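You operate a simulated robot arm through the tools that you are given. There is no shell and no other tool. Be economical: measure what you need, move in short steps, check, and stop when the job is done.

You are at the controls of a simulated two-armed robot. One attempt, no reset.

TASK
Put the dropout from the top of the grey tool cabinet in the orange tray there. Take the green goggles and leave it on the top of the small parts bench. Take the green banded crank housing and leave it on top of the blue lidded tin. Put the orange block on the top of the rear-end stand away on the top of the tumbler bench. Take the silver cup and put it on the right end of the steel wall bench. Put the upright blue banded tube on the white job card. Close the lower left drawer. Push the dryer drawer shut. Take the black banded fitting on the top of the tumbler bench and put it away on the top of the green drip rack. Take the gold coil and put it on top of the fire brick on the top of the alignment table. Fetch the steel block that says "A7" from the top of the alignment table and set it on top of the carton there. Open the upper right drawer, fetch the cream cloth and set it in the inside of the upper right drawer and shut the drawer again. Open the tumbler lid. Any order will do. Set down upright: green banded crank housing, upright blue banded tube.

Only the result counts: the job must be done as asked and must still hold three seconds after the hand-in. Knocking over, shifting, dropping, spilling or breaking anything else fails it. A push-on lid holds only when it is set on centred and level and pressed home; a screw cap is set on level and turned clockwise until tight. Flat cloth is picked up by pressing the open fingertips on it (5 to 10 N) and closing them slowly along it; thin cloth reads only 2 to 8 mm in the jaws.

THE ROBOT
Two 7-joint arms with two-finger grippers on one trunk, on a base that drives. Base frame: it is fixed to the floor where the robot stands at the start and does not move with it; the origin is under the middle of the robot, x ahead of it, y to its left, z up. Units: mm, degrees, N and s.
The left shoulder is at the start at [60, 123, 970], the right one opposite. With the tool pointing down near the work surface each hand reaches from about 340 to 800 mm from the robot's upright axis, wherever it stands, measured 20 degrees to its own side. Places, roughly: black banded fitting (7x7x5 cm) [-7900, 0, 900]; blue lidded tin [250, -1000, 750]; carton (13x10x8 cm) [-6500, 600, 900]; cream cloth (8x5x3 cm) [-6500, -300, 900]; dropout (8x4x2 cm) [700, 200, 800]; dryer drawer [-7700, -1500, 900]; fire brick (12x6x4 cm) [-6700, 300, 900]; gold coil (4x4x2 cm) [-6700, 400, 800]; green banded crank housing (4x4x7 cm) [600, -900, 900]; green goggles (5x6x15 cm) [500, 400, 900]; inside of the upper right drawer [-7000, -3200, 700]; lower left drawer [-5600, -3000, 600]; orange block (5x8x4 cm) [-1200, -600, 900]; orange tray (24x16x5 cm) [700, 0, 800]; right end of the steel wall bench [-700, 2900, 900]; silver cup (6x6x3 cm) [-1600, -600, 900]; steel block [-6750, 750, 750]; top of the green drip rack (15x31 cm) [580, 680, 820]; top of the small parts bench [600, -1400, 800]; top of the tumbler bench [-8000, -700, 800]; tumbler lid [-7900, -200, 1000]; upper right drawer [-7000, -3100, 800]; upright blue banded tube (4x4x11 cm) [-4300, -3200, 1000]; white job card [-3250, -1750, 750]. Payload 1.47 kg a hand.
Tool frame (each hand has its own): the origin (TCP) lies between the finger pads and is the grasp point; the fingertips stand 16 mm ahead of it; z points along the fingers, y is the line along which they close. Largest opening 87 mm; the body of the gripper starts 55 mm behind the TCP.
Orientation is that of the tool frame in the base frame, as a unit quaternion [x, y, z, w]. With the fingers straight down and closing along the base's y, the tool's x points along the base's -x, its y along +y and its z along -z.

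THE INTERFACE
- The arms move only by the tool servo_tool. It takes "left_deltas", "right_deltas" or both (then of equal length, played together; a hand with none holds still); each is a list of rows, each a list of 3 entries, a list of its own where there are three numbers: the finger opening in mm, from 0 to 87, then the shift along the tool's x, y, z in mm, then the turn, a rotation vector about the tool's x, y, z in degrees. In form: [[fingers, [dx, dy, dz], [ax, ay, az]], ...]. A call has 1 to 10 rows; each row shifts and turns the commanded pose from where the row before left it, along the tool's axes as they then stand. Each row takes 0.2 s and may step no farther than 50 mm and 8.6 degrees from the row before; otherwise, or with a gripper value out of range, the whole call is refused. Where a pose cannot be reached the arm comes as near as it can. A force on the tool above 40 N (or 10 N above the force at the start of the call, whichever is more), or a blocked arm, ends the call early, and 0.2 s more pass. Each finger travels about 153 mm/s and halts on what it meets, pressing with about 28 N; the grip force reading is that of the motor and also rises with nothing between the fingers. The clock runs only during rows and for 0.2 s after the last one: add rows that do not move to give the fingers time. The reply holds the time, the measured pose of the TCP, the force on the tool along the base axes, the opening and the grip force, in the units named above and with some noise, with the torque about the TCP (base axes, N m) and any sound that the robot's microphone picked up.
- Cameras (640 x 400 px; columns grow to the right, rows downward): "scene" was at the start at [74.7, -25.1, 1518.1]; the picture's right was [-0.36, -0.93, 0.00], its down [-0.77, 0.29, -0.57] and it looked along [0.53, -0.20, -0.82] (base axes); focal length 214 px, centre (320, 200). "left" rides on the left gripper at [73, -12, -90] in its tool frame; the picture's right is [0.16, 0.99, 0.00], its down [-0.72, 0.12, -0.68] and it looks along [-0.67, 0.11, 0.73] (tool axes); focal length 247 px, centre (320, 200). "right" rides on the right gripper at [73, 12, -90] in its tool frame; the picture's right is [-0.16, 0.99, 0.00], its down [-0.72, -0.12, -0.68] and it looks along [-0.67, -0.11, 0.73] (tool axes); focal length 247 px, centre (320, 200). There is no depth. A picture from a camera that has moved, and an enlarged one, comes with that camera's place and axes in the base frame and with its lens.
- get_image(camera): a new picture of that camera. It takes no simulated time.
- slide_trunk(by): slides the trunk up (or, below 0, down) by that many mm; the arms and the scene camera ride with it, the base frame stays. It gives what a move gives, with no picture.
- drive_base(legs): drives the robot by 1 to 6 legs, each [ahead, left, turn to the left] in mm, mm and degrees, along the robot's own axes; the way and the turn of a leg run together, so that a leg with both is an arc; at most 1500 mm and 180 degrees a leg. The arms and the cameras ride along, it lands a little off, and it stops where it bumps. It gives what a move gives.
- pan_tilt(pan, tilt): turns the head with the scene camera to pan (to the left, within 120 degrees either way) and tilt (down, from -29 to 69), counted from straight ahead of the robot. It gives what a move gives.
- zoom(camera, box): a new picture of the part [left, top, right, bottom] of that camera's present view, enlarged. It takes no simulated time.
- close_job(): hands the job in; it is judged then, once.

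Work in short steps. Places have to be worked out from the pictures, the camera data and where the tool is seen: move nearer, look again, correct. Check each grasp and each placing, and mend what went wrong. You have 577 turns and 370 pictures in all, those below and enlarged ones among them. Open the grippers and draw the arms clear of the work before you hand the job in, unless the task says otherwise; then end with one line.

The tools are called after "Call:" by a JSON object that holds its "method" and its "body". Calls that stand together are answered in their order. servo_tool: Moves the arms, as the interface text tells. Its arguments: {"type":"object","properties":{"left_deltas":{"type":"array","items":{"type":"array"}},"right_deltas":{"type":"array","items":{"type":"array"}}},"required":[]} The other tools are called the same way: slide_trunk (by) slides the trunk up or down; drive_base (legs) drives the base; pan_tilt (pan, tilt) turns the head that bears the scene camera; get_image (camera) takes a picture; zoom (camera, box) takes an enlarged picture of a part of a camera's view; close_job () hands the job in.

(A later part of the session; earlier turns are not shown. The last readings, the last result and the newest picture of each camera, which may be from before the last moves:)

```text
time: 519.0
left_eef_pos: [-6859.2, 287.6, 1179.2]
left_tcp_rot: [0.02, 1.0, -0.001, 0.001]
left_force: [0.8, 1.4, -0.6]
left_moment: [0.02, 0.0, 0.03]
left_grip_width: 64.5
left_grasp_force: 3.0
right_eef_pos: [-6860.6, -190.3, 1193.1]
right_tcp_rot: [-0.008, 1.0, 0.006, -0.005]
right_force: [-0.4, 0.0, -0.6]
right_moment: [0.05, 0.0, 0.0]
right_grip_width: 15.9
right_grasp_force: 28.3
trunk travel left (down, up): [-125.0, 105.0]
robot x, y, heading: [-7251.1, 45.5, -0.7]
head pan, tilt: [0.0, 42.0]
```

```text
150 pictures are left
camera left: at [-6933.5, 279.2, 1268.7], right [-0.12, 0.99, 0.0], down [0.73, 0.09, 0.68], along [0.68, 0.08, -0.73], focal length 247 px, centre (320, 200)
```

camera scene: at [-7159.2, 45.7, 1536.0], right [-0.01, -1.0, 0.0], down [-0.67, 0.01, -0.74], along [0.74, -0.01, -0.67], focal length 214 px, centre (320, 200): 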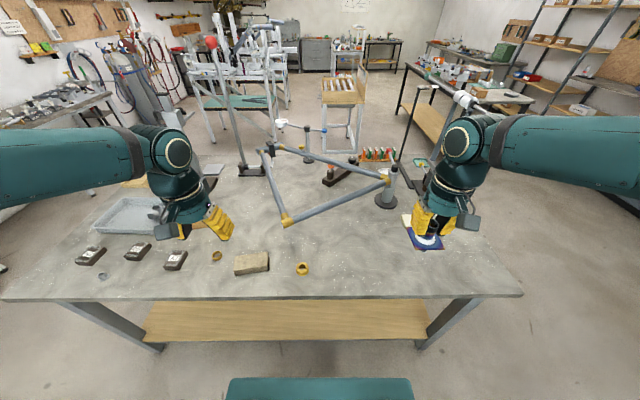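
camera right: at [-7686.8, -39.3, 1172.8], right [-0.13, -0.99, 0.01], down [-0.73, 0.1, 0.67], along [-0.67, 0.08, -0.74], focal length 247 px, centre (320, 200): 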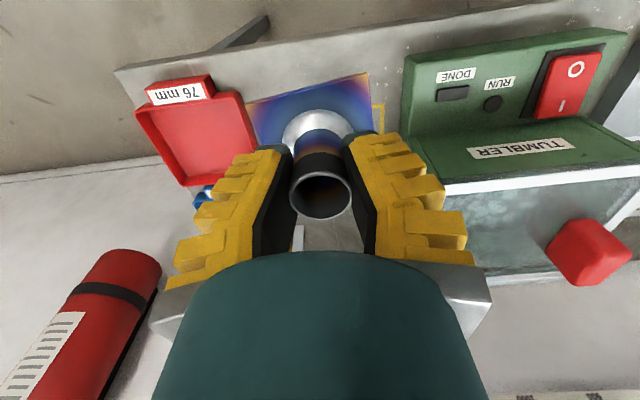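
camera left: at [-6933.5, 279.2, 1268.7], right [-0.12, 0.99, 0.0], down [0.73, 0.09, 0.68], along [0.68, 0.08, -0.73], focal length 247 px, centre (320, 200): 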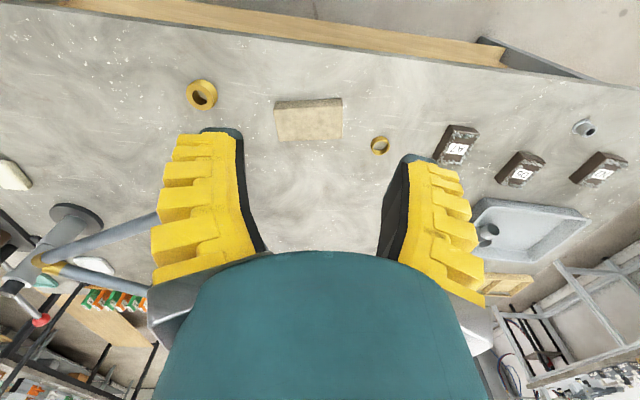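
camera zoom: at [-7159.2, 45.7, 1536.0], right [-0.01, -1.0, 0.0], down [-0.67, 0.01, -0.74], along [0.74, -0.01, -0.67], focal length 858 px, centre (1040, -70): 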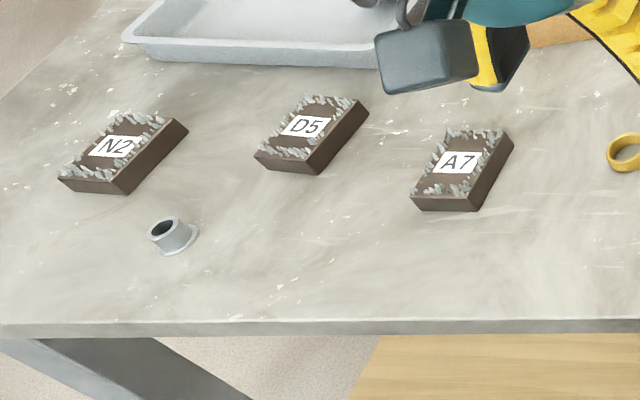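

Coil fixed at (−6701, 424), table z≈840; brick centre (−6754, 280), top z≈880. I slide left 230 mm to work comfortably.

Call:
{"method": "drive_base", "body": {"legs": [[0, 230, 0.6]]}}

Call:
{"method": "servo_tool", "body": {"left_deltas": [[70, [-40, -23, 25], [0, 0, 0]], [70, [-40, -23, 25], [0, 0, 0]], [70, [-30, -23, 30], [0, 0, 0]], [70, [0, -23, 40], [0, 0, 0]], [70, [0, 0, 40], [0, 0, 0]], [70, [0, 0, 0], [0, 0, 0]]]}}

Call:
{"method": "get_image", "body": {"camera": "left"}}

Call:
{"method": "get_image", "body": {"camera": "scene"}}

```text
time: 521.6
left_eef_pos: [-6860.5, 514.9, 1178.9]
left_tcp_rot: [0.017, 1.0, -0.001, 0.002]
left_force: [-0.2, 0.0, -0.7]
left_moment: [-0.02, 0.01, 0.01]
left_grip_width: 64.7
left_grasp_force: 3.3
right_eef_pos: [-6857.1, 36.2, 1194.0]
right_tcp_rot: [-0.01, 1.0, 0.005, -0.006]
right_force: [-0.7, 0.3, -2.0]
right_moment: [0.0, -0.01, 0.01]
right_grip_width: 15.4
right_grasp_force: 28.2
trunk travel left (down, up): [-125.0, 105.0]
robot x, y, heading: [-7249.5, 269.6, -0.2]
head pan, tilt: [0.0, 42.0]
```

```text
refused: row 1 steps farther than a row can; nothing moved
```

```text
149 pictures are left
camera left: at [-6933.4, 505.6, 1268.7], right [-0.13, 0.99, 0.0], down [0.73, 0.09, 0.68], along [0.68, 0.08, -0.73], focal length 247 px, centre (320, 200)
```

left: 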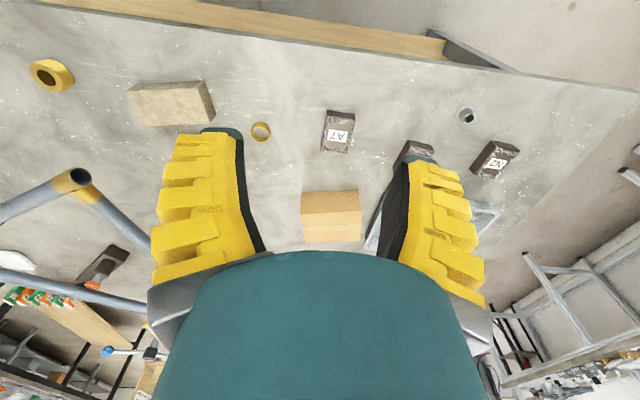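

```text
148 pictures are left
camera scene: at [-7157.6, 270.8, 1536.0], right [0.0, -1.0, 0.0], down [-0.67, 0.0, -0.74], along [0.74, 0.0, -0.67], focal length 214 px, centre (320, 200)
```

scene: 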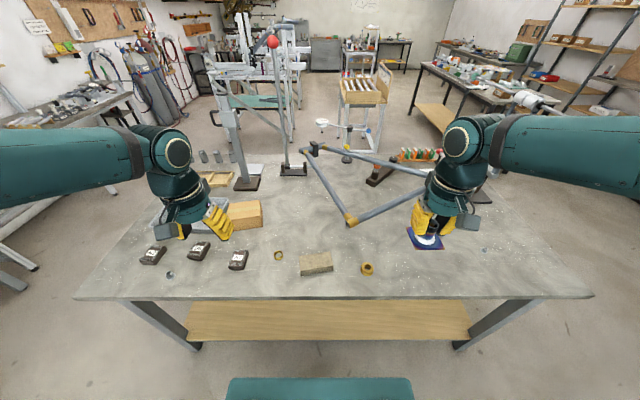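

Clear view of everything: A7 at (−6729, 562, top 862), carton centre about (−6520, 575). I bring the left hand down over the coil.

Call:
{"method": "servo_tool", "body": {"left_deltas": [[70, [-26.5, -15.2, 38], [0, 0, 0]], [70, [-26.5, -15.2, 38], [0, 0, 0]], [70, [-26.5, -15.2, 38], [0, 0, 0]], [70, [-26.5, -15.2, 38], [0, 0, 0]], [70, [-26.5, -15.2, 38], [0, 0, 0]], [70, [-26.5, -15.2, 38], [0, 0, 0]], [70, [0, 0, 0], [0, 0, 0]]]}}

Call:
{"method": "get_image", "body": {"camera": "left"}}

```text
time: 523.2
left_eef_pos: [-6700.5, 417.7, 951.4]
left_tcp_rot: [0.016, 1.0, -0.001, 0.002]
left_force: [-0.1, 0.4, -0.1]
left_moment: [0.01, -0.01, 0.01]
left_grip_width: 73.6
left_grasp_force: 2.2
right_eef_pos: [-6857.9, 36.0, 1192.5]
right_tcp_rot: [-0.012, 1.0, 0.005, -0.005]
right_force: [-1.4, -0.9, -2.0]
right_moment: [0.02, 0.0, 0.03]
right_grip_width: 15.7
right_grasp_force: 28.3
trunk travel left (down, up): [-125.0, 105.0]
robot x, y, heading: [-7248.0, 269.5, -0.2]
head pan, tilt: [0.0, 42.0]
```

```text
147 pictures are left
camera left: at [-6774.2, 408.2, 1041.9], right [-0.13, 0.99, 0.0], down [0.72, 0.09, 0.68], along [0.68, 0.08, -0.73], focal length 247 px, centre (320, 200)
```

left: 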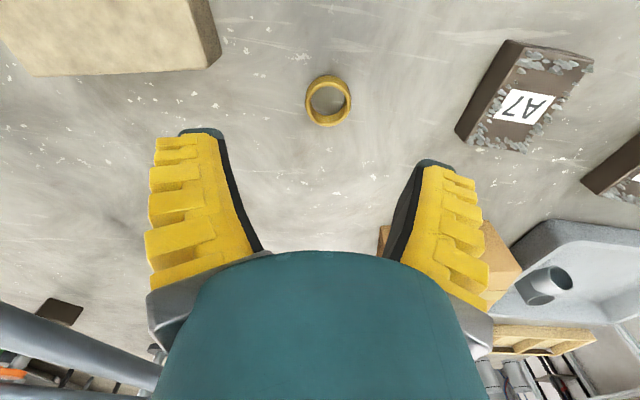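

The coil is at (−6700, 423). I descend to z≈861 and close.

Call:
{"method": "servo_tool", "body": {"left_deltas": [[70, [0, 5, 40], [0, 0, 0]], [70, [0, 0, 35], [0, 0, 0]], [70, [0, 0, 12], [0, 0, 0]], [70, [0, 0, 3], [0, 0, 0]], [50, [0, 0, 0], [0, 0, 0]], [35, [0, 0, 0], [0, 0, 0]], [20, [0, 0, 0], [0, 0, 0]], [10, [0, 0, 0], [0, 0, 0]], [10, [0, 0, 0], [0, 0, 0]]]}}

Call:
{"method": "get_image", "body": {"camera": "left"}}

```text
time: 525.2
left_eef_pos: [-6702.0, 423.4, 863.2]
left_tcp_rot: [0.017, 1.0, -0.001, 0.003]
left_force: [2.9, 0.7, 6.9]
left_moment: [-0.01, -0.22, 0.02]
left_grip_width: 25.6
left_grasp_force: 28.0
right_eef_pos: [-6856.6, 35.8, 1192.5]
right_tcp_rot: [-0.011, 1.0, 0.005, -0.007]
right_force: [-1.1, 0.7, -1.6]
right_moment: [0.02, -0.03, -0.02]
right_grip_width: 15.8
right_grasp_force: 28.3
trunk travel left (down, up): [-125.0, 105.0]
robot x, y, heading: [-7251.9, 272.6, -0.2]
head pan, tilt: [0.0, 42.0]
```

```text
146 pictures are left
camera left: at [-6776.5, 413.9, 952.0], right [-0.12, 0.99, 0.0], down [0.72, 0.09, 0.68], along [0.68, 0.08, -0.73], focal length 247 px, centre (320, 200)
```

left: 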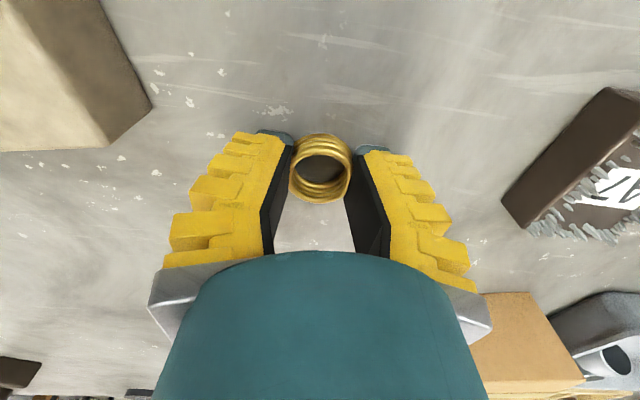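

Coil gripped. I lift it and carry it over the brick.

Call:
{"method": "servo_tool", "body": {"left_deltas": [[10, [0, 0, -15], [0, 0, 0]], [10, [0, 0, -40], [0, 0, 0]], [10, [0, 0, -40], [0, 0, 0]], [10, [13, -36, 0], [0, 0, 0]], [10, [13, -36, 0], [0, 0, 0]], [10, [13, -36, 0], [0, 0, 0]], [10, [13, -36, 0], [0, 0, 0]], [10, [0, 0, 0], [0, 0, 0]]]}}

Call:
{"method": "get_image", "body": {"camera": "left"}}

```text
time: 527.0
left_eef_pos: [-6759.1, 281.4, 956.7]
left_tcp_rot: [0.017, 1.0, -0.001, 0.001]
left_force: [-0.1, 1.4, -1.5]
left_moment: [-0.02, -0.01, 0.0]
left_grip_width: 22.0
left_grasp_force: 28.2
right_eef_pos: [-6856.5, 37.3, 1193.3]
right_tcp_rot: [-0.011, 1.0, 0.005, -0.006]
right_force: [0.4, -0.3, -2.5]
right_moment: [0.01, 0.0, 0.03]
right_grip_width: 15.5
right_grasp_force: 27.9
trunk travel left (down, up): [-125.0, 105.0]
robot x, y, heading: [-7250.3, 269.5, 0.0]
head pan, tilt: [0.0, 42.0]
```

```text
145 pictures are left
camera left: at [-6832.2, 271.4, 1046.1], right [-0.13, 0.99, 0.0], down [0.73, 0.09, 0.68], along [0.68, 0.08, -0.73], focal length 247 px, centre (320, 200)
```

left: 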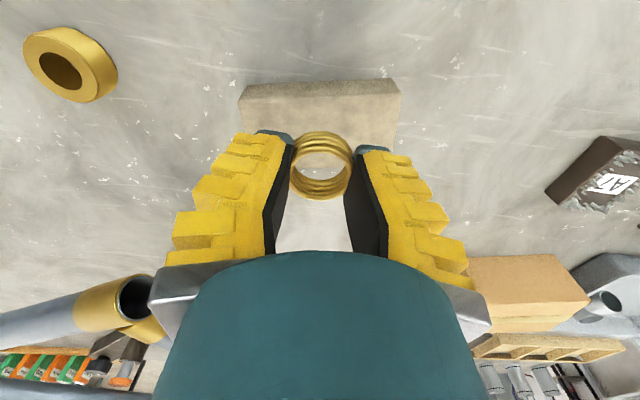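

I shift 13 mm farther and lower toward the brick's top.

Call:
{"method": "servo_tool", "body": {"left_deltas": [[10, [-13, -2, 10], [0, 0, 0]], [10, [0, 0, 20], [0, 0, 0]], [10, [0, 0, 12], [0, 0, 0]], [10, [0, 0, 0], [0, 0, 0]]]}}

Call:
{"method": "get_image", "body": {"camera": "left"}}

Call:
{"method": "zoom", "body": {"camera": "scene", "box": [230, 200, 410, 310]}}

```text
time: 528.0
left_eef_pos: [-6744.8, 278.1, 912.9]
left_tcp_rot: [0.017, 1.0, -0.001, 0.001]
left_force: [-0.2, -0.1, -0.9]
left_moment: [-0.01, -0.02, 0.01]
left_grip_width: 22.0
left_grasp_force: 28.1
right_eef_pos: [-6856.6, 36.7, 1192.5]
right_tcp_rot: [-0.011, 1.0, 0.005, -0.006]
right_force: [-0.4, -0.3, -1.5]
right_moment: [0.03, 0.03, 0.03]
right_grip_width: 15.6
right_grasp_force: 28.2
trunk travel left (down, up): [-125.0, 105.0]
robot x, y, heading: [-7248.1, 269.8, -0.1]
head pan, tilt: [0.0, 42.0]
```

```text
144 pictures are left
camera left: at [-6819.9, 268.4, 1003.5], right [-0.13, 0.99, 0.0], down [0.73, 0.09, 0.68], along [0.68, 0.08, -0.73], focal length 247 px, centre (320, 200)
```

left: 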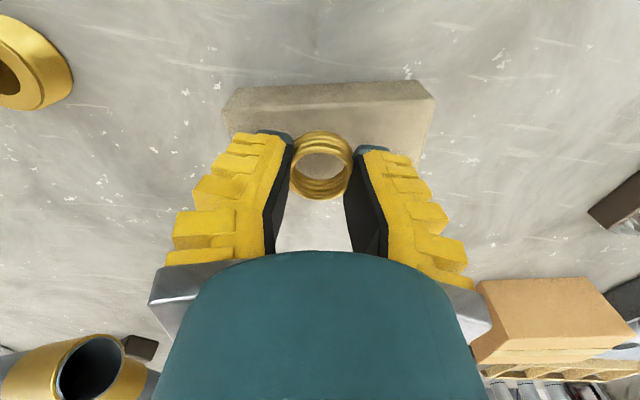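

```text
3.56 times, centred on (320, 255) of scene
camera zoom: at [-7157.8, 270.4, 1536.0], right [0.0, -1.0, 0.0], down [-0.67, 0.0, -0.74], along [0.74, 0.0, -0.67], focal length 763 px, centre (320, 4)
```

zoom: 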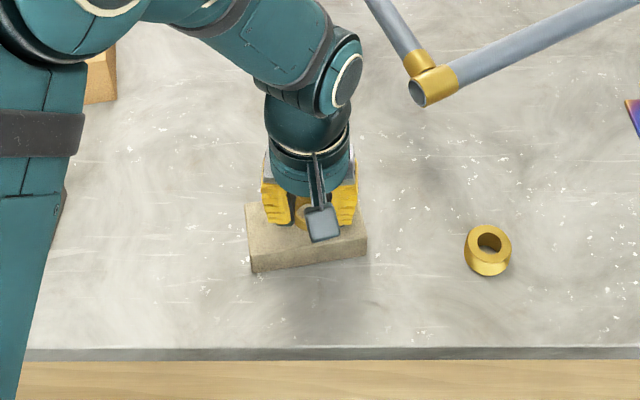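

Call:
{"method": "servo_tool", "body": {"left_deltas": [[10, [2, 1, 3], [0, 0, 0]], [10, [0, 0, 3], [0, 0, 0]], [10, [0, 0, 3], [0, 0, 0]], [10, [0, 0, 3], [0, 0, 0]], [10, [0, 0, 0], [0, 0, 0]]]}}

Call:
{"method": "zoom", "body": {"camera": "left", "box": [200, 60, 460, 230]}}

```text
time: 529.2
left_eef_pos: [-6748.7, 278.7, 902.2]
left_tcp_rot: [0.017, 1.0, -0.001, 0.001]
left_force: [0.3, -1.0, 0.2]
left_moment: [-0.02, -0.01, -0.02]
left_grip_width: 21.5
left_grasp_force: 28.2
right_eef_pos: [-6856.9, 35.8, 1191.9]
right_tcp_rot: [-0.011, 1.0, 0.004, -0.006]
right_force: [0.0, 0.0, -1.8]
right_moment: [-0.02, 0.02, -0.03]
right_grip_width: 15.5
right_grasp_force: 28.1
trunk travel left (down, up): [-125.0, 105.0]
robot x, y, heading: [-7248.3, 268.7, -0.3]
head pan, tilt: [0.0, 42.0]
```

```text
2.35 times, centred on (330, 145) of left
camera zoom: at [-6822.7, 269.9, 992.0], right [-0.12, 0.99, 0.0], down [0.73, 0.09, 0.68], along [0.68, 0.08, -0.73], focal length 581 px, centre (296, 329)
```

zoom: 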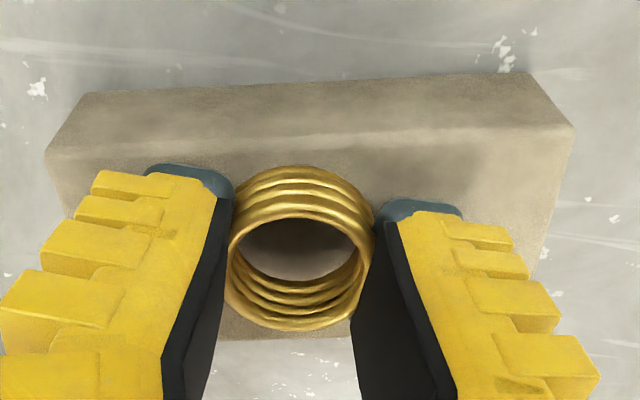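

Call:
{"method": "servo_tool", "body": {"left_deltas": [[10, [0, 0, 3], [0, 0, 0]], [10, [0, 0, 3], [0, 0, 0]], [10, [0, 0, 2], [0, 0, 0]], [10, [0, 0, 0], [0, 0, 0]]]}}

```text
time: 530.2
left_eef_pos: [-6748.7, 279.0, 895.2]
left_tcp_rot: [0.016, 1.0, -0.002, 0.003]
left_force: [0.1, 1.7, 17.7]
left_moment: [-0.01, -0.26, -0.01]
left_grip_width: 24.0
left_grasp_force: 28.5
right_eef_pos: [-6858.2, 37.0, 1194.0]
right_tcp_rot: [-0.012, 1.0, 0.005, -0.005]
right_force: [0.6, -0.4, -2.2]
right_moment: [-0.03, 0.02, 0.01]
right_grip_width: 15.5
right_grasp_force: 28.0
trunk travel left (down, up): [-125.0, 105.0]
robot x, y, heading: [-7250.6, 273.3, -0.2]
head pan, tilt: [0.0, 42.0]
```

Contact. I release the coil and rise.

Call:
{"method": "servo_tool", "body": {"left_deltas": [[10, [0, 0, -1.5], [0, 0, 0]], [28, [0, 0, 0], [0, 0, 0]], [40, [0, 0, 0], [0, 0, 0]], [55, [0, 0, 0], [0, 0, 0]], [55, [0, 0, -20], [0, 0, 0]], [55, [0, 0, -40], [0, 0, 0]], [55, [0, 0, -45], [0, 0, 0]], [55, [0, 0, 0], [0, 0, 0]]]}}

Call:
{"method": "get_image", "body": {"camera": "left"}}

```text
time: 532.0
left_eef_pos: [-6750.1, 279.7, 1000.6]
left_tcp_rot: [0.017, 1.0, 0.0, 0.001]
left_force: [-0.2, -0.7, -0.3]
left_moment: [0.02, 0.02, 0.02]
left_grip_width: 60.0
left_grasp_force: 3.4
right_eef_pos: [-6857.4, 36.0, 1192.1]
right_tcp_rot: [-0.01, 1.0, 0.005, -0.006]
right_force: [0.6, 0.4, -1.2]
right_moment: [0.01, 0.04, -0.02]
right_grip_width: 15.8
right_grasp_force: 28.1
trunk travel left (down, up): [-125.0, 105.0]
robot x, y, heading: [-7247.3, 266.9, -0.2]
head pan, tilt: [0.0, 42.0]
```

```text
141 pictures are left
camera left: at [-6824.0, 270.3, 1089.9], right [-0.13, 0.99, 0.0], down [0.73, 0.09, 0.68], along [0.68, 0.08, -0.73], focal length 247 px, centre (320, 200)
```

left: 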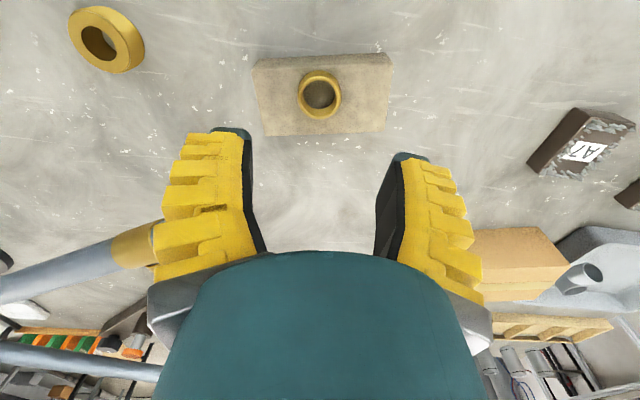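

The coil sits on the brick. Next A7: I move the left hand over (−6728, 562).

Call:
{"method": "servo_tool", "body": {"left_deltas": [[85, [-4, 47, 5], [0, 0, 0]], [85, [-4, 47, 5], [0, 0, 0]], [85, [-4, 47, 5], [0, 0, 0]], [85, [-4, 47, 5], [0, 0, 0]], [85, [-4, 47, 5], [0, 0, 0]], [85, [-2, 46, 5], [0, 0, 0]], [85, [0, 0, 20], [0, 0, 0]], [85, [0, 0, 0], [0, 0, 0]]]}}

Call:
{"method": "get_image", "body": {"camera": "left"}}

```text
time: 533.8
left_eef_pos: [-6718.0, 558.9, 951.1]
left_tcp_rot: [0.016, 1.0, -0.002, 0.001]
left_force: [0.5, 0.3, -0.6]
left_moment: [0.02, -0.01, -0.01]
left_grip_width: 85.4
left_grasp_force: 0.8
right_eef_pos: [-6857.1, 35.9, 1193.3]
right_tcp_rot: [-0.012, 1.0, 0.005, -0.006]
right_force: [-0.1, 0.4, -1.5]
right_moment: [-0.03, -0.01, 0.0]
right_grip_width: 15.7
right_grasp_force: 27.9
trunk travel left (down, up): [-125.0, 105.0]
robot x, y, heading: [-7248.9, 273.6, -0.1]
head pan, tilt: [0.0, 42.0]
```

```text
140 pictures are left
camera left: at [-6791.9, 549.8, 1040.9], right [-0.13, 0.99, 0.0], down [0.73, 0.09, 0.68], along [0.68, 0.08, -0.73], focal length 247 px, centre (320, 200)
```

left: 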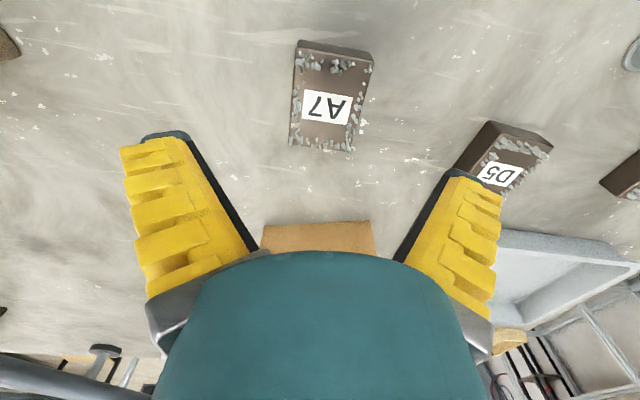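

A7 is centred at (−6722, 563) and square to the hand. I descend to z≈860 and close.

Call:
{"method": "servo_tool", "body": {"left_deltas": [[85, [4, 4, 40], [0, 0, 0]], [85, [0, 0, 35], [0, 0, 0]], [85, [0, 0, 14], [0, 0, 0]], [65, [0, 0, 0], [0, 0, 0]], [50, [0, 0, 0], [0, 0, 0]], [35, [0, 0, 0], [0, 0, 0]], [15, [0, 0, 0], [0, 0, 0]], [10, [0, 0, 0], [0, 0, 0]]]}}

Call:
{"method": "get_image", "body": {"camera": "left"}}

```text
time: 535.6
left_eef_pos: [-6721.0, 563.1, 860.4]
left_tcp_rot: [0.016, 1.0, -0.001, 0.001]
left_force: [0.8, -1.1, -0.4]
left_moment: [0.03, -0.16, -0.03]
left_grip_width: 49.8
left_grasp_force: 27.4
right_eef_pos: [-6856.9, 37.0, 1193.3]
right_tcp_rot: [-0.012, 1.0, 0.006, -0.006]
right_force: [-0.1, -0.5, -1.9]
right_moment: [-0.02, 0.02, 0.03]
right_grip_width: 15.6
right_grasp_force: 28.4
trunk travel left (down, up): [-125.0, 105.0]
robot x, y, heading: [-7249.6, 273.9, -0.1]
head pan, tilt: [0.0, 42.0]
```

```text
139 pictures are left
camera left: at [-6794.8, 554.4, 950.6], right [-0.12, 0.99, 0.0], down [0.73, 0.09, 0.68], along [0.68, 0.08, -0.73], focal length 247 px, centre (320, 200)
```

left: 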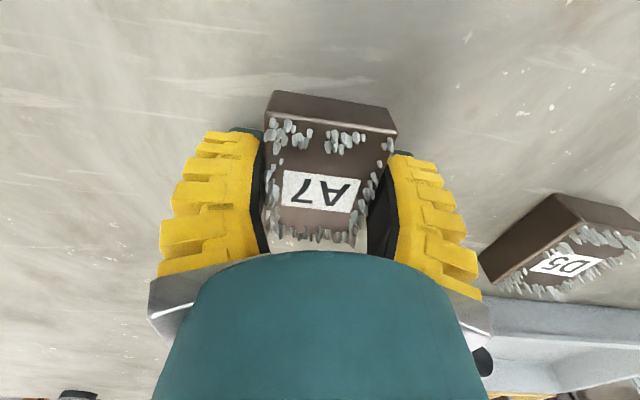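

A7 gripped. I lift it 160 mm, and slide the robot 90 mm left for reach to the carton.

Call:
{"method": "servo_tool", "body": {"left_deltas": [[10, [0, 0, -15], [0, 0, 0]], [10, [0, 0, -40], [0, 0, 0]], [10, [0, 0, -45], [0, 0, 0]], [10, [0, 0, -45], [0, 0, 0]], [10, [0, 0, -35], [0, 0, 0]]]}}

Call:
{"method": "drive_base", "body": {"legs": [[0, 90, 0]]}}

Call:
{"method": "get_image", "body": {"camera": "left"}}

Call:
{"method": "zoom", "body": {"camera": "scene", "box": [150, 160, 350, 300]}}

```text
time: 536.8
left_eef_pos: [-6723.9, 562.8, 1044.2]
left_tcp_rot: [0.016, 1.0, -0.001, 0.001]
left_force: [0.1, -0.4, -6.4]
left_moment: [0.0, 0.01, 0.0]
left_grip_width: 49.3
left_grasp_force: 28.0
right_eef_pos: [-6857.7, 36.9, 1192.1]
right_tcp_rot: [-0.01, 1.0, 0.006, -0.007]
right_force: [0.3, -0.1, -2.2]
right_moment: [0.0, -0.01, -0.01]
right_grip_width: 15.8
right_grasp_force: 27.9
trunk travel left (down, up): [-125.0, 105.0]
robot x, y, heading: [-7247.6, 269.7, -0.2]
head pan, tilt: [0.0, 42.0]
```

```text
time: 538.3
left_eef_pos: [-6721.2, 654.8, 1043.7]
left_tcp_rot: [0.017, 1.0, 0.0, 0.002]
left_force: [-0.2, 0.4, -6.2]
left_moment: [-0.02, -0.02, 0.01]
left_grip_width: 49.4
left_grasp_force: 28.0
right_eef_pos: [-6857.1, 128.1, 1192.9]
right_tcp_rot: [-0.011, 1.0, 0.005, -0.006]
right_force: [0.5, 0.1, -1.8]
right_moment: [0.02, -0.02, -0.03]
right_grip_width: 15.5
right_grasp_force: 28.2
trunk travel left (down, up): [-125.0, 105.0]
robot x, y, heading: [-7247.1, 360.2, -0.3]
head pan, tilt: [0.0, 42.0]
```

```text
138 pictures are left
camera left: at [-6795.7, 646.1, 1132.9], right [-0.12, 0.99, 0.0], down [0.73, 0.09, 0.68], along [0.68, 0.08, -0.73], focal length 247 px, centre (320, 200)
```

left: 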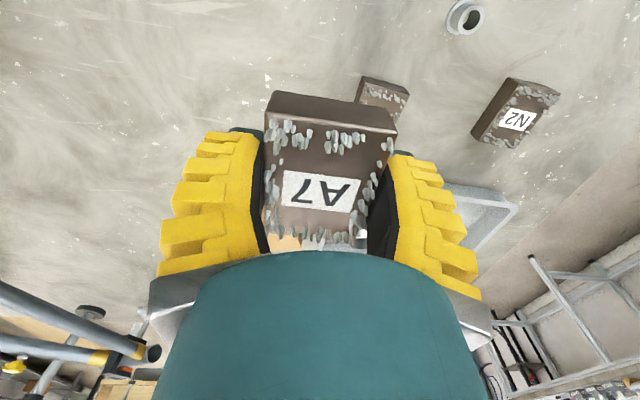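

```text
2.86 times, centred on (250, 230) of scene
camera zoom: at [-7156.8, 362.1, 1535.9], right [0.0, -1.0, 0.0], down [-0.67, 0.0, -0.74], along [0.74, 0.0, -0.67], focal length 613 px, centre (520, 114)
```

zoom: 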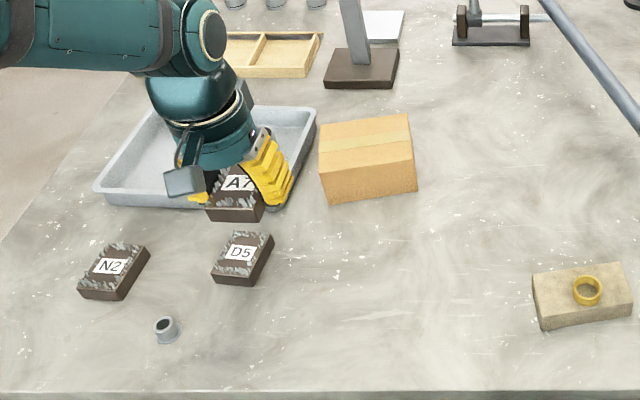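

The carton's top is about z 925, centred (−6525, 584). I move A7 over it.

Call:
{"method": "servo_tool", "body": {"left_deltas": [[10, [-40, -14, 0], [0, 0, 0]], [10, [-40, -14, 0], [0, 0, 0]], [10, [-40, -14, 5], [0, 0, 0]], [10, [-40, -14, 10], [0, 0, 0]], [10, [-36, -15, 20], [0, 0, 0]], [10, [0, 0, 20], [0, 0, 0]], [10, [0, 0, 0], [0, 0, 0]]]}}

Call:
{"method": "get_image", "body": {"camera": "left"}}

Call:
{"method": "zoom", "body": {"camera": "scene", "box": [200, 150, 320, 240]}}

```text
time: 539.9
left_eef_pos: [-6528.1, 575.4, 988.4]
left_tcp_rot: [0.017, 1.0, -0.001, 0.001]
left_force: [0.3, 0.1, -7.0]
left_moment: [0.03, 0.01, 0.02]
left_grip_width: 49.8
left_grasp_force: 28.2
right_eef_pos: [-6856.9, 127.4, 1192.4]
right_tcp_rot: [-0.01, 1.0, 0.005, -0.007]
right_force: [0.6, -0.1, -1.3]
right_moment: [0.01, 0.02, -0.03]
right_grip_width: 15.5
right_grasp_force: 28.8
trunk travel left (down, up): [-125.0, 105.0]
robot x, y, heading: [-7247.7, 361.8, -0.1]
head pan, tilt: [0.0, 42.0]
```

```text
136 pictures are left
camera left: at [-6602.4, 566.6, 1078.5], right [-0.12, 0.99, 0.0], down [0.73, 0.09, 0.68], along [0.68, 0.08, -0.73], focal length 247 px, centre (320, 200)
```

left: 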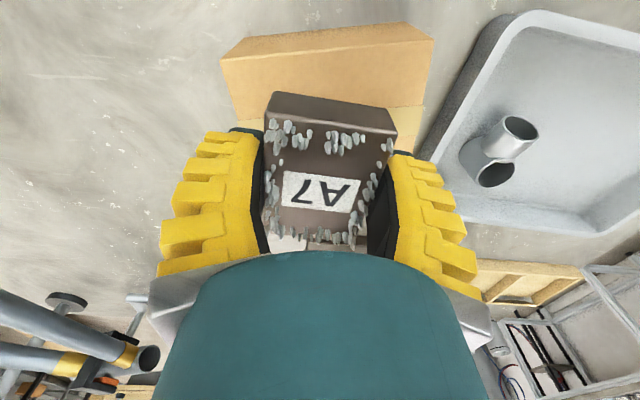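

```text
4.44 times, centred on (260, 195) of scene
camera zoom: at [-7156.2, 361.1, 1535.9], right [0.0, -1.0, 0.0], down [-0.67, 0.0, -0.74], along [0.74, 0.0, -0.67], focal length 953 px, centre (587, 222)
```

zoom: 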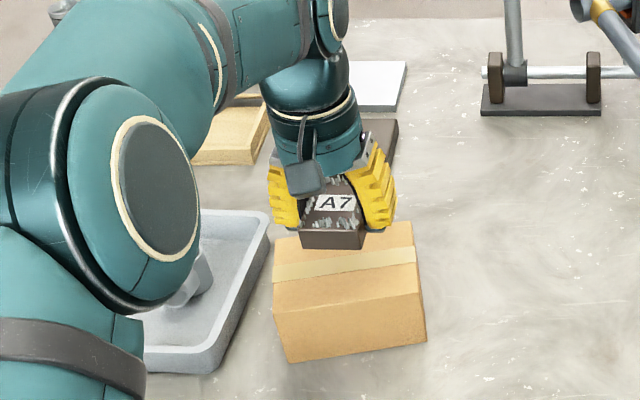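

Refined: the carton's top centre is about (−6535, 580). I adjust and lower until contact.

Call:
{"method": "servo_tool", "body": {"left_deltas": [[10, [7, 5, 15], [0, 0, 0]], [10, [0, 0, 15], [0, 0, 0]], [10, [0, 0, 4], [0, 0, 0]], [10, [0, 0, 3], [0, 0, 0]], [10, [0, 0, 3], [0, 0, 0]], [10, [0, 0, 0], [0, 0, 0]]]}}

```text
time: 541.3
left_eef_pos: [-6534.0, 582.2, 949.5]
left_tcp_rot: [0.017, 1.0, 0.0, 0.0]
left_force: [0.1, 1.0, -6.7]
left_moment: [0.0, -0.01, -0.01]
left_grip_width: 49.9
left_grasp_force: 28.0
right_eef_pos: [-6856.5, 127.6, 1191.7]
right_tcp_rot: [-0.011, 1.0, 0.006, -0.006]
right_force: [-0.5, 0.8, -1.9]
right_moment: [-0.02, -0.02, -0.01]
right_grip_width: 15.4
right_grasp_force: 28.3
trunk travel left (down, up): [-125.0, 105.0]
robot x, y, heading: [-7250.5, 358.0, -0.3]
head pan, tilt: [0.0, 42.0]
```

Call:
{"method": "servo_tool", "body": {"left_deltas": [[10, [0, 0, 3], [0, 0, 0]], [10, [0, 0, 3], [0, 0, 0]], [10, [0, 0, 3], [0, 0, 0]], [10, [0, 0, 3], [0, 0, 0]], [10, [0, 0, 0], [0, 0, 0]]]}}

Call:
{"method": "zoom", "body": {"camera": "scene", "box": [200, 150, 320, 240]}}

```text
time: 542.5
left_eef_pos: [-6534.8, 582.5, 937.3]
left_tcp_rot: [0.017, 1.0, -0.001, 0.001]
left_force: [-0.1, 0.3, -5.7]
left_moment: [-0.01, 0.02, 0.02]
left_grip_width: 49.5
left_grasp_force: 28.4
right_eef_pos: [-6854.9, 127.1, 1192.4]
right_tcp_rot: [-0.011, 1.0, 0.004, -0.006]
right_force: [0.1, -0.4, -1.1]
right_moment: [-0.03, 0.01, -0.02]
right_grip_width: 15.5
right_grasp_force: 28.1
trunk travel left (down, up): [-125.0, 105.0]
robot x, y, heading: [-7246.4, 359.7, -0.3]
head pan, tilt: [0.0, 42.0]
```

```text
4.44 times, centred on (260, 195) of scene
camera zoom: at [-7156.7, 361.4, 1535.9], right [0.0, -1.0, 0.0], down [-0.67, 0.0, -0.74], along [0.74, 0.0, -0.67], focal length 953 px, centre (587, 222)
```

zoom: 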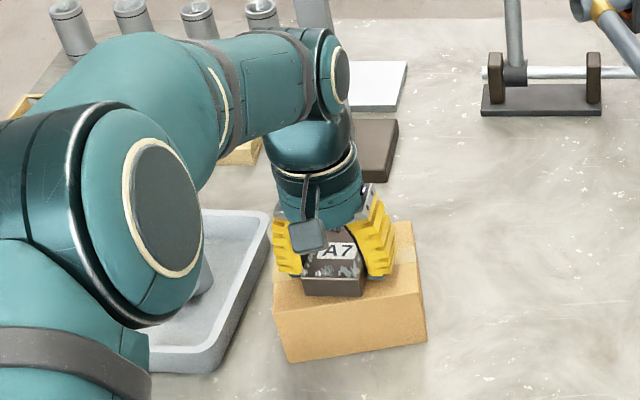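

I shift A7 12 mm farther onto the carton and continue down.

Call:
{"method": "servo_tool", "body": {"left_deltas": [[10, [-12, 0, 0], [0, 0, 0]], [10, [0, 0, 3], [0, 0, 0]], [10, [0, 0, 3], [0, 0, 0]], [10, [0, 0, 3], [0, 0, 0]], [10, [0, 0, 0], [0, 0, 0]]]}}

```text
time: 543.7
left_eef_pos: [-6522.1, 582.1, 931.5]
left_tcp_rot: [0.017, 1.0, -0.001, 0.003]
left_force: [1.7, -0.2, 11.1]
left_moment: [0.03, 0.55, -0.01]
left_grip_width: 50.1
left_grasp_force: 28.4
right_eef_pos: [-6857.1, 125.8, 1193.4]
right_tcp_rot: [-0.011, 1.0, 0.005, -0.006]
right_force: [-0.5, 0.7, -2.2]
right_moment: [-0.03, -0.05, 0.01]
right_grip_width: 15.6
right_grasp_force: 28.5
trunk travel left (down, up): [-125.0, 105.0]
robot x, y, heading: [-7247.7, 363.3, -0.2]
head pan, tilt: [0.0, 42.0]
```

Contact. I release A7 and rise.

Call:
{"method": "servo_tool", "body": {"left_deltas": [[10, [0, 0, -1], [0, 0, 0]], [48, [0, 0, 0], [0, 0, 0]], [54, [0, 0, 0], [0, 0, 0]], [64, [0, 0, 0], [0, 0, 0]], [75, [0, 0, 0], [0, 0, 0]], [75, [0, 0, -20], [0, 0, 0]], [75, [0, 0, -40], [0, 0, 0]], [75, [20, 0, -40], [0, 0, 0]], [75, [40, 0, -20], [0, 0, 0]]]}}

Call:
{"method": "get_image", "body": {"camera": "left"}}

```text
time: 545.7
left_eef_pos: [-6584.6, 583.4, 1047.7]
left_tcp_rot: [0.016, 1.0, -0.001, 0.001]
left_force: [-0.1, -0.1, 0.3]
left_moment: [0.0, -0.04, 0.01]
left_grip_width: 77.5
left_grasp_force: 1.8
right_eef_pos: [-6858.3, 127.9, 1193.1]
right_tcp_rot: [-0.011, 1.0, 0.006, -0.005]
right_force: [-1.0, 0.4, -0.7]
right_moment: [0.0, -0.01, 0.02]
right_grip_width: 15.2
right_grasp_force: 28.3
trunk travel left (down, up): [-125.0, 105.0]
robot x, y, heading: [-7248.1, 364.1, -0.3]
head pan, tilt: [0.0, 42.0]
```

```text
133 pictures are left
camera left: at [-6658.2, 574.4, 1138.3], right [-0.12, 0.99, 0.0], down [0.72, 0.09, 0.68], along [0.68, 0.08, -0.73], focal length 247 px, centre (320, 200)
```

left: 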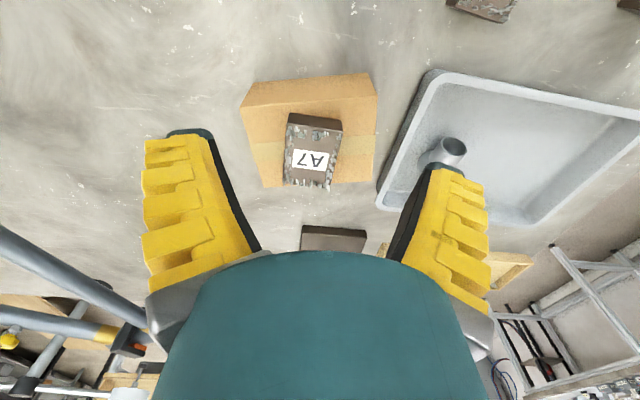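

A7 rests on the carton. Next the cream cloth farther south on this table: I retract the left hand and slide right 800 mm.

Call:
{"method": "servo_tool", "body": {"left_deltas": [[75, [40, 0, -25], [0, 0, 0]], [75, [45, 0, -20], [0, 0, 0]], [75, [45, 0, -20], [0, 0, 0]], [75, [45, 0, -20], [0, 0, 0]], [75, [45, 0, -20], [0, 0, 0]], [75, [30, 0, 0], [0, 0, 0]]]}}

Call:
{"method": "drive_base", "body": {"legs": [[0, -400, 0], [0, -390, 0]]}}

Call:
{"method": "get_image", "body": {"camera": "scene"}}

Call:
{"method": "get_image", "body": {"camera": "left"}}

```text
time: 547.1
left_eef_pos: [-6834.7, 593.1, 1151.3]
left_tcp_rot: [0.016, 1.0, -0.001, 0.002]
left_force: [0.0, -0.1, 0.8]
left_moment: [0.0, 0.02, -0.04]
left_grip_width: 77.7
left_grasp_force: 1.4
right_eef_pos: [-6855.5, 126.7, 1194.3]
right_tcp_rot: [-0.012, 1.0, 0.006, -0.007]
right_force: [-0.4, -0.4, -1.5]
right_moment: [-0.01, 0.01, 0.01]
right_grip_width: 15.4
right_grasp_force: 27.9
trunk travel left (down, up): [-125.0, 105.0]
robot x, y, heading: [-7247.8, 364.3, -0.3]
head pan, tilt: [0.0, 42.0]
```

```text
time: 554.6
left_eef_pos: [-6836.2, -189.2, 1151.9]
left_tcp_rot: [0.015, 1.0, -0.001, 0.002]
left_force: [0.3, 0.2, 0.1]
left_moment: [-0.01, 0.0, 0.03]
left_grip_width: 77.4
left_grasp_force: 1.3
right_eef_pos: [-6858.6, -655.3, 1191.7]
right_tcp_rot: [-0.013, 1.0, 0.005, -0.006]
right_force: [0.2, 0.2, -0.8]
right_moment: [0.0, -0.03, -0.01]
right_grip_width: 15.5
right_grasp_force: 28.2
trunk travel left (down, up): [-125.0, 105.0]
robot x, y, heading: [-7251.0, -421.9, 0.1]
head pan, tilt: [0.0, 42.0]
```

```text
132 pictures are left
camera scene: at [-7159.8, -421.9, 1536.0], right [0.0, -1.0, 0.0], down [-0.67, 0.0, -0.74], along [0.74, 0.0, -0.67], focal length 214 px, centre (320, 200)
```

scene: 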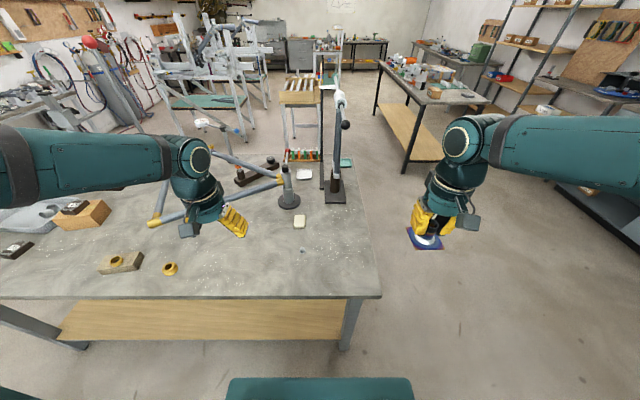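

```text
131 pictures are left
camera left: at [-6910.6, -198.2, 1241.7], right [-0.13, 0.99, 0.0], down [0.73, 0.09, 0.68], along [0.68, 0.09, -0.73], focal length 247 px, centre (320, 200)
```

left: 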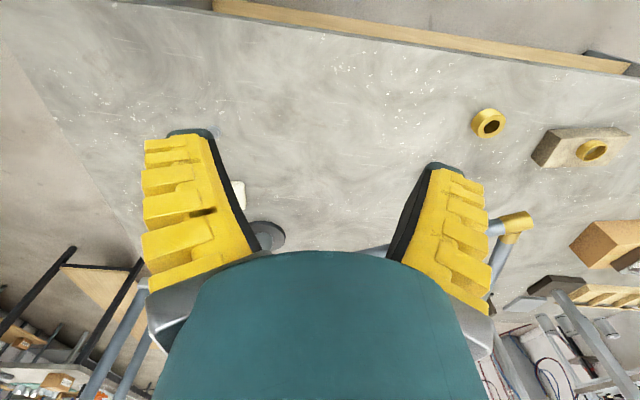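

Call:
{"method": "zoom", "body": {"camera": "scene", "box": [240, 160, 380, 260]}}

Call:
{"method": "servo_tool", "body": {"left_deltas": [[75, [-35, -18, 25], [0, 0, 0]], [75, [-35, -18, 25], [0, 0, 0]], [75, [-35, -18, 25], [0, 0, 0]], [75, [-35, -18, 25], [0, 0, 0]], [75, [-35, -18, 0], [0, 0, 0]], [75, [-35, -18, 0], [0, 0, 0]], [75, [0, 0, 0], [0, 0, 0]]]}}

Call:
{"method": "get_image", "body": {"camera": "left"}}

```text
4.00 times, centred on (310, 210) of scene
camera zoom: at [-7159.8, -421.9, 1536.0], right [0.0, -1.0, 0.0], down [-0.67, 0.0, -0.74], along [0.74, 0.0, -0.67], focal length 858 px, centre (360, 160)
```

zoom: 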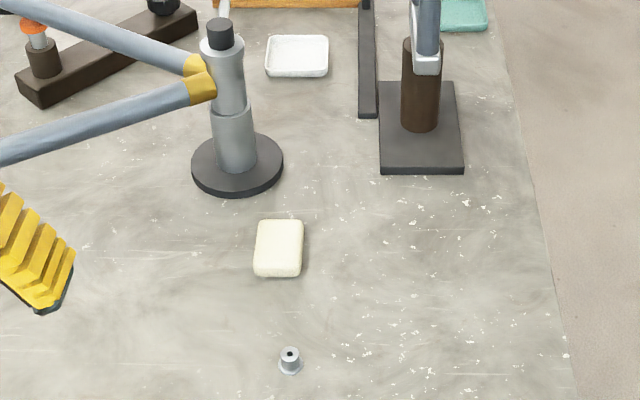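

```text
time: 556.2
left_eef_pos: [-6631.0, -304.2, 1054.6]
left_tcp_rot: [0.015, 1.0, -0.001, 0.001]
left_force: [0.1, 0.0, -0.7]
left_moment: [-0.04, -0.05, -0.03]
left_grip_width: 77.4
left_grasp_force: 2.0
right_eef_pos: [-6859.7, -655.4, 1191.3]
right_tcp_rot: [-0.013, 1.0, 0.005, -0.007]
right_force: [0.4, 0.2, -1.0]
right_moment: [0.02, 0.02, 0.0]
right_grip_width: 15.8
right_grasp_force: 28.5
trunk travel left (down, up): [-125.0, 105.0]
robot x, y, heading: [-7252.7, -421.1, 0.1]
head pan, tilt: [0.0, 42.0]
```

```text
129 pictures are left
camera left: at [-6704.3, -314.3, 1143.9], right [-0.13, 0.99, 0.0], down [0.72, 0.09, 0.68], along [0.68, 0.09, -0.73], focal length 247 px, centre (320, 200)
```

left: 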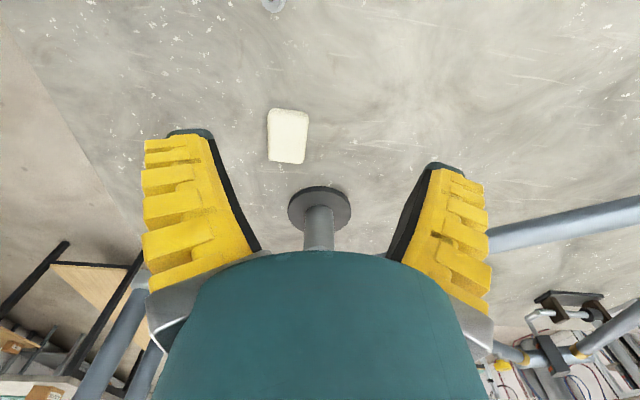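

The cloth is a folded pad, 50 mm wide, centred (−6547, −333). I move over it and lower.

Call:
{"method": "servo_tool", "body": {"left_deltas": [[80, [-28, -10, 30], [0, 0, 0]], [80, [-28, -10, 30], [0, 0, 0]], [80, [-28, -9, 30], [0, 0, 0]], [80, [0, 0, 30], [0, 0, 0]], [80, [0, 0, 0], [0, 0, 0]]]}}

Call:
{"method": "get_image", "body": {"camera": "left"}}

```text
time: 557.4
left_eef_pos: [-6544.2, -333.2, 933.3]
left_tcp_rot: [0.014, 1.0, -0.001, 0.002]
left_force: [-0.2, 0.0, 0.1]
left_moment: [0.0, 0.0, -0.03]
left_grip_width: 81.9
left_grasp_force: 1.6
right_eef_pos: [-6858.6, -655.4, 1192.8]
right_tcp_rot: [-0.013, 1.0, 0.005, -0.006]
right_force: [-0.8, -0.2, -2.5]
right_moment: [0.02, 0.01, 0.01]
right_grip_width: 15.3
right_grasp_force: 27.9
trunk travel left (down, up): [-125.0, 105.0]
robot x, y, heading: [-7250.7, -421.0, -0.1]
head pan, tilt: [0.0, 42.0]
```

```text
128 pictures are left
camera left: at [-6618.0, -343.4, 1023.7], right [-0.13, 0.99, 0.0], down [0.72, 0.09, 0.68], along [0.68, 0.09, -0.73], focal length 247 px, centre (320, 200)
```

left: 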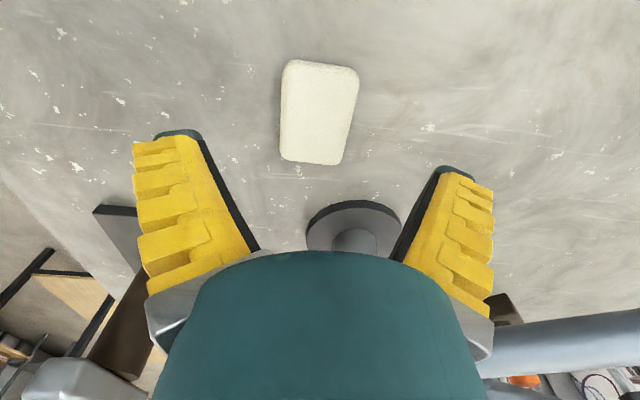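

I shift slightly and descend to z≈858, then close on the pad.

Call:
{"method": "servo_tool", "body": {"left_deltas": [[80, [5, -3, 35], [0, 0, 0]], [80, [0, 0, 25], [0, 0, 0]], [80, [0, 0, 14], [0, 0, 0]], [65, [0, 0, 0], [0, 0, 0]], [50, [0, 0, 0], [0, 0, 0]], [35, [0, 0, 0], [0, 0, 0]], [20, [0, 0, 0], [0, 0, 0]], [10, [0, 0, 0], [0, 0, 0]], [10, [0, 0, 0], [0, 0, 0]]]}}

Call:
{"method": "get_image", "body": {"camera": "left"}}

```text
time: 559.4
left_eef_pos: [-6551.1, -338.4, 859.7]
left_tcp_rot: [0.015, 1.0, -0.001, 0.001]
left_force: [-0.9, 0.3, -0.5]
left_moment: [0.01, 0.0, 0.0]
left_grip_width: 46.5
left_grasp_force: 28.3
right_eef_pos: [-6859.5, -655.3, 1193.7]
right_tcp_rot: [-0.013, 1.0, 0.004, -0.007]
right_force: [-0.6, -0.3, -2.1]
right_moment: [-0.01, 0.01, -0.01]
right_grip_width: 15.5
right_grasp_force: 28.2
trunk travel left (down, up): [-125.0, 105.0]
robot x, y, heading: [-7253.1, -422.0, 0.0]
head pan, tilt: [0.0, 42.0]
```

```text
127 pictures are left
camera left: at [-6624.1, -347.5, 948.8], right [-0.13, 0.99, 0.0], down [0.73, 0.09, 0.68], along [0.68, 0.09, -0.73], focal length 247 px, centre (320, 200)
```

left: 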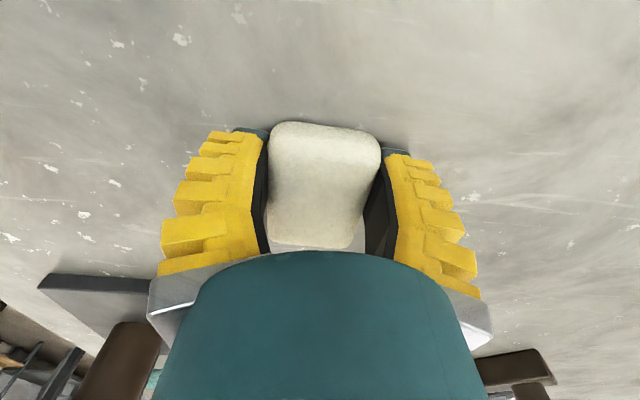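

Gripped at 46 mm. I lift and draw back.

Call:
{"method": "servo_tool", "body": {"left_deltas": [[10, [0, 0, -15], [0, 0, 0]], [10, [0, 0, -40], [0, 0, 0]], [10, [0, 0, -45], [0, 0, 0]], [10, [10, 0, -45], [0, 0, 0]], [10, [30, 0, -35], [0, 0, 0]], [10, [45, 0, -20], [0, 0, 0]], [10, [45, 0, -20], [0, 0, 0]], [10, [45, 0, 0], [0, 0, 0]], [10, [45, 0, 0], [0, 0, 0]], [10, [45, 0, 0], [0, 0, 0]]]}}

Call:
{"method": "get_image", "body": {"camera": "left"}}

```text
time: 561.6
left_eef_pos: [-6817.5, -327.8, 1076.0]
left_tcp_rot: [0.016, 1.0, -0.001, 0.001]
left_force: [-0.6, 0.1, -0.1]
left_moment: [-0.02, -0.02, -0.03]
left_grip_width: 46.7
left_grasp_force: 28.1
right_eef_pos: [-6859.6, -654.1, 1192.9]
right_tcp_rot: [-0.014, 1.0, 0.005, -0.006]
right_force: [-0.9, 0.0, -0.9]
right_moment: [0.0, -0.01, -0.02]
right_grip_width: 15.4
right_grasp_force: 27.9
trunk travel left (down, up): [-125.0, 105.0]
robot x, y, heading: [-7252.2, -421.3, -0.0]
head pan, tilt: [0.0, 42.0]
```

```text
126 pictures are left
camera left: at [-6891.5, -337.3, 1165.4], right [-0.13, 0.99, 0.0], down [0.72, 0.1, 0.68], along [0.68, 0.09, -0.73], focal length 247 px, centre (320, 200)
```

left: 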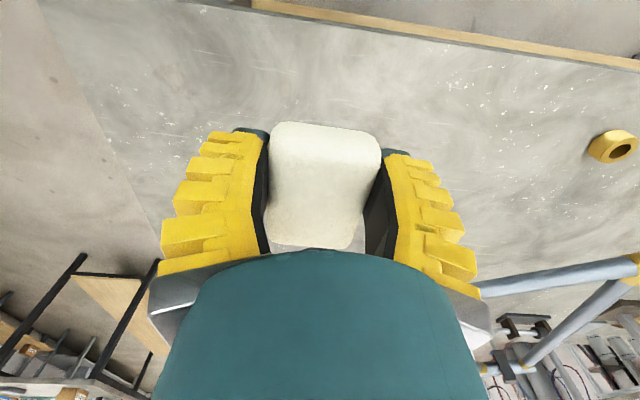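

Cloth held. I drive south and turn to face the open drawer.

Call:
{"method": "drive_base", "body": {"legs": [[0, -750, 0], [0, -750, 0], [0, 0, -90], [330, 140, 0]]}}

Call:
{"method": "pan_tilt", "body": {"pan": 0, "tilt": 45}}

Call:
{"method": "get_image", "body": {"camera": "scene"}}

```text
time: 580.8
left_eef_pos: [-7003.9, -2674.3, 1075.7]
left_tcp_rot: [0.712, 0.702, -0.001, 0.001]
left_force: [0.3, 0.1, -0.1]
left_moment: [0.01, 0.01, -0.01]
left_grip_width: 46.7
left_grasp_force: 28.2
right_eef_pos: [-7330.5, -2636.2, 1192.9]
right_tcp_rot: [0.693, 0.721, 0.008, -0.001]
right_force: [-0.9, -0.2, -1.0]
right_moment: [0.03, -0.01, 0.04]
right_grip_width: 15.2
right_grasp_force: 28.0
trunk travel left (down, up): [-125.0, 105.0]
robot x, y, heading: [-7101.7, -2241.7, -89.2]
head pan, tilt: [0.0, 42.0]
```

```text
time: 581.5
left_eef_pos: [-7003.4, -2673.9, 1075.2]
left_tcp_rot: [0.712, 0.702, -0.001, 0.0]
left_force: [1.0, 0.8, -1.1]
left_moment: [-0.02, -0.01, 0.03]
left_grip_width: 46.6
left_grasp_force: 28.0
right_eef_pos: [-7330.8, -2635.7, 1192.6]
right_tcp_rot: [0.693, 0.721, 0.009, 0.0]
right_force: [0.0, -0.3, -2.2]
right_moment: [0.0, -0.01, 0.01]
right_grip_width: 15.5
right_grasp_force: 27.9
trunk travel left (down, up): [-125.0, 105.0]
robot x, y, heading: [-7105.2, -2240.3, -89.2]
head pan, tilt: [0.0, 45.0]
```

```text
125 pictures are left
camera scene: at [-7105.0, -2331.1, 1531.7], right [-1.0, -0.01, 0.0], down [-0.01, 0.71, -0.71], along [0.01, -0.71, -0.71], focal length 214 px, centre (320, 200)
```

scene: 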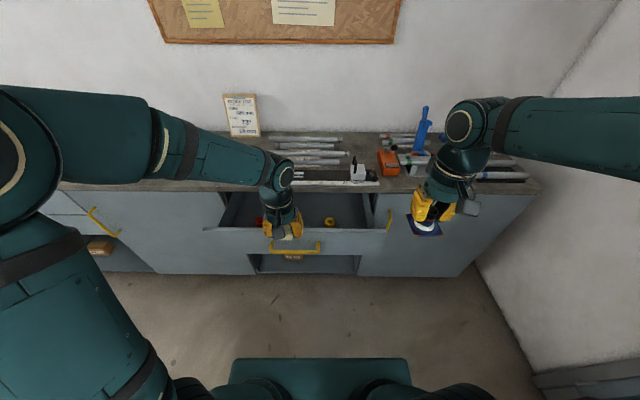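

Call:
{"method": "zoom", "body": {"camera": "scene", "box": [190, 160, 400, 280]}}

Call:
{"method": "get_image", "body": {"camera": "left"}}

```text
3.05 times, centred on (295, 220) of scene
camera zoom: at [-7105.0, -2331.1, 1531.7], right [-1.0, -0.01, 0.0], down [-0.01, 0.71, -0.71], along [0.01, -0.71, -0.71], focal length 654 px, centre (396, 139)
```

zoom: 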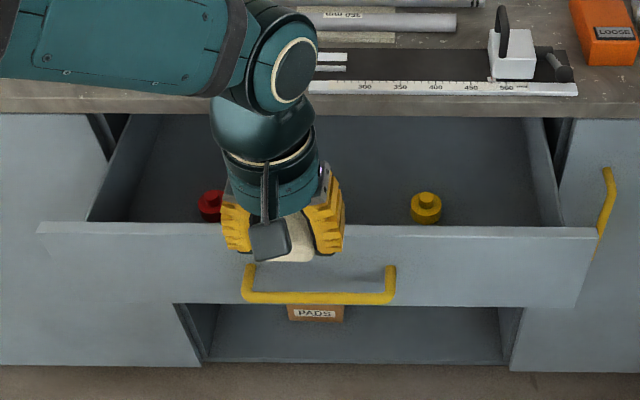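

```text
123 pictures are left
camera left: at [-7014.3, -2600.5, 1165.3], right [0.99, 0.14, 0.0], down [0.1, -0.72, 0.68], along [0.1, -0.68, -0.73], focal length 247 px, centre (320, 200)
```

left: 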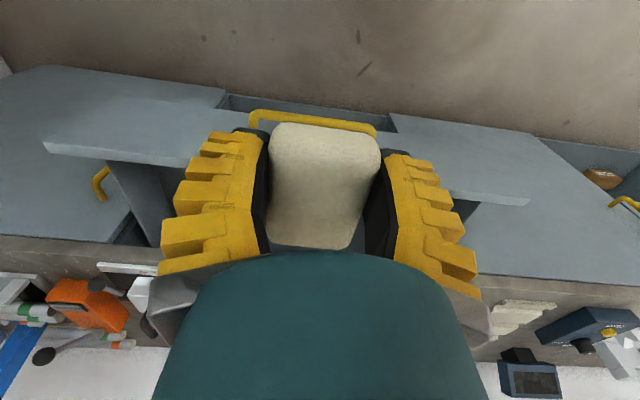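

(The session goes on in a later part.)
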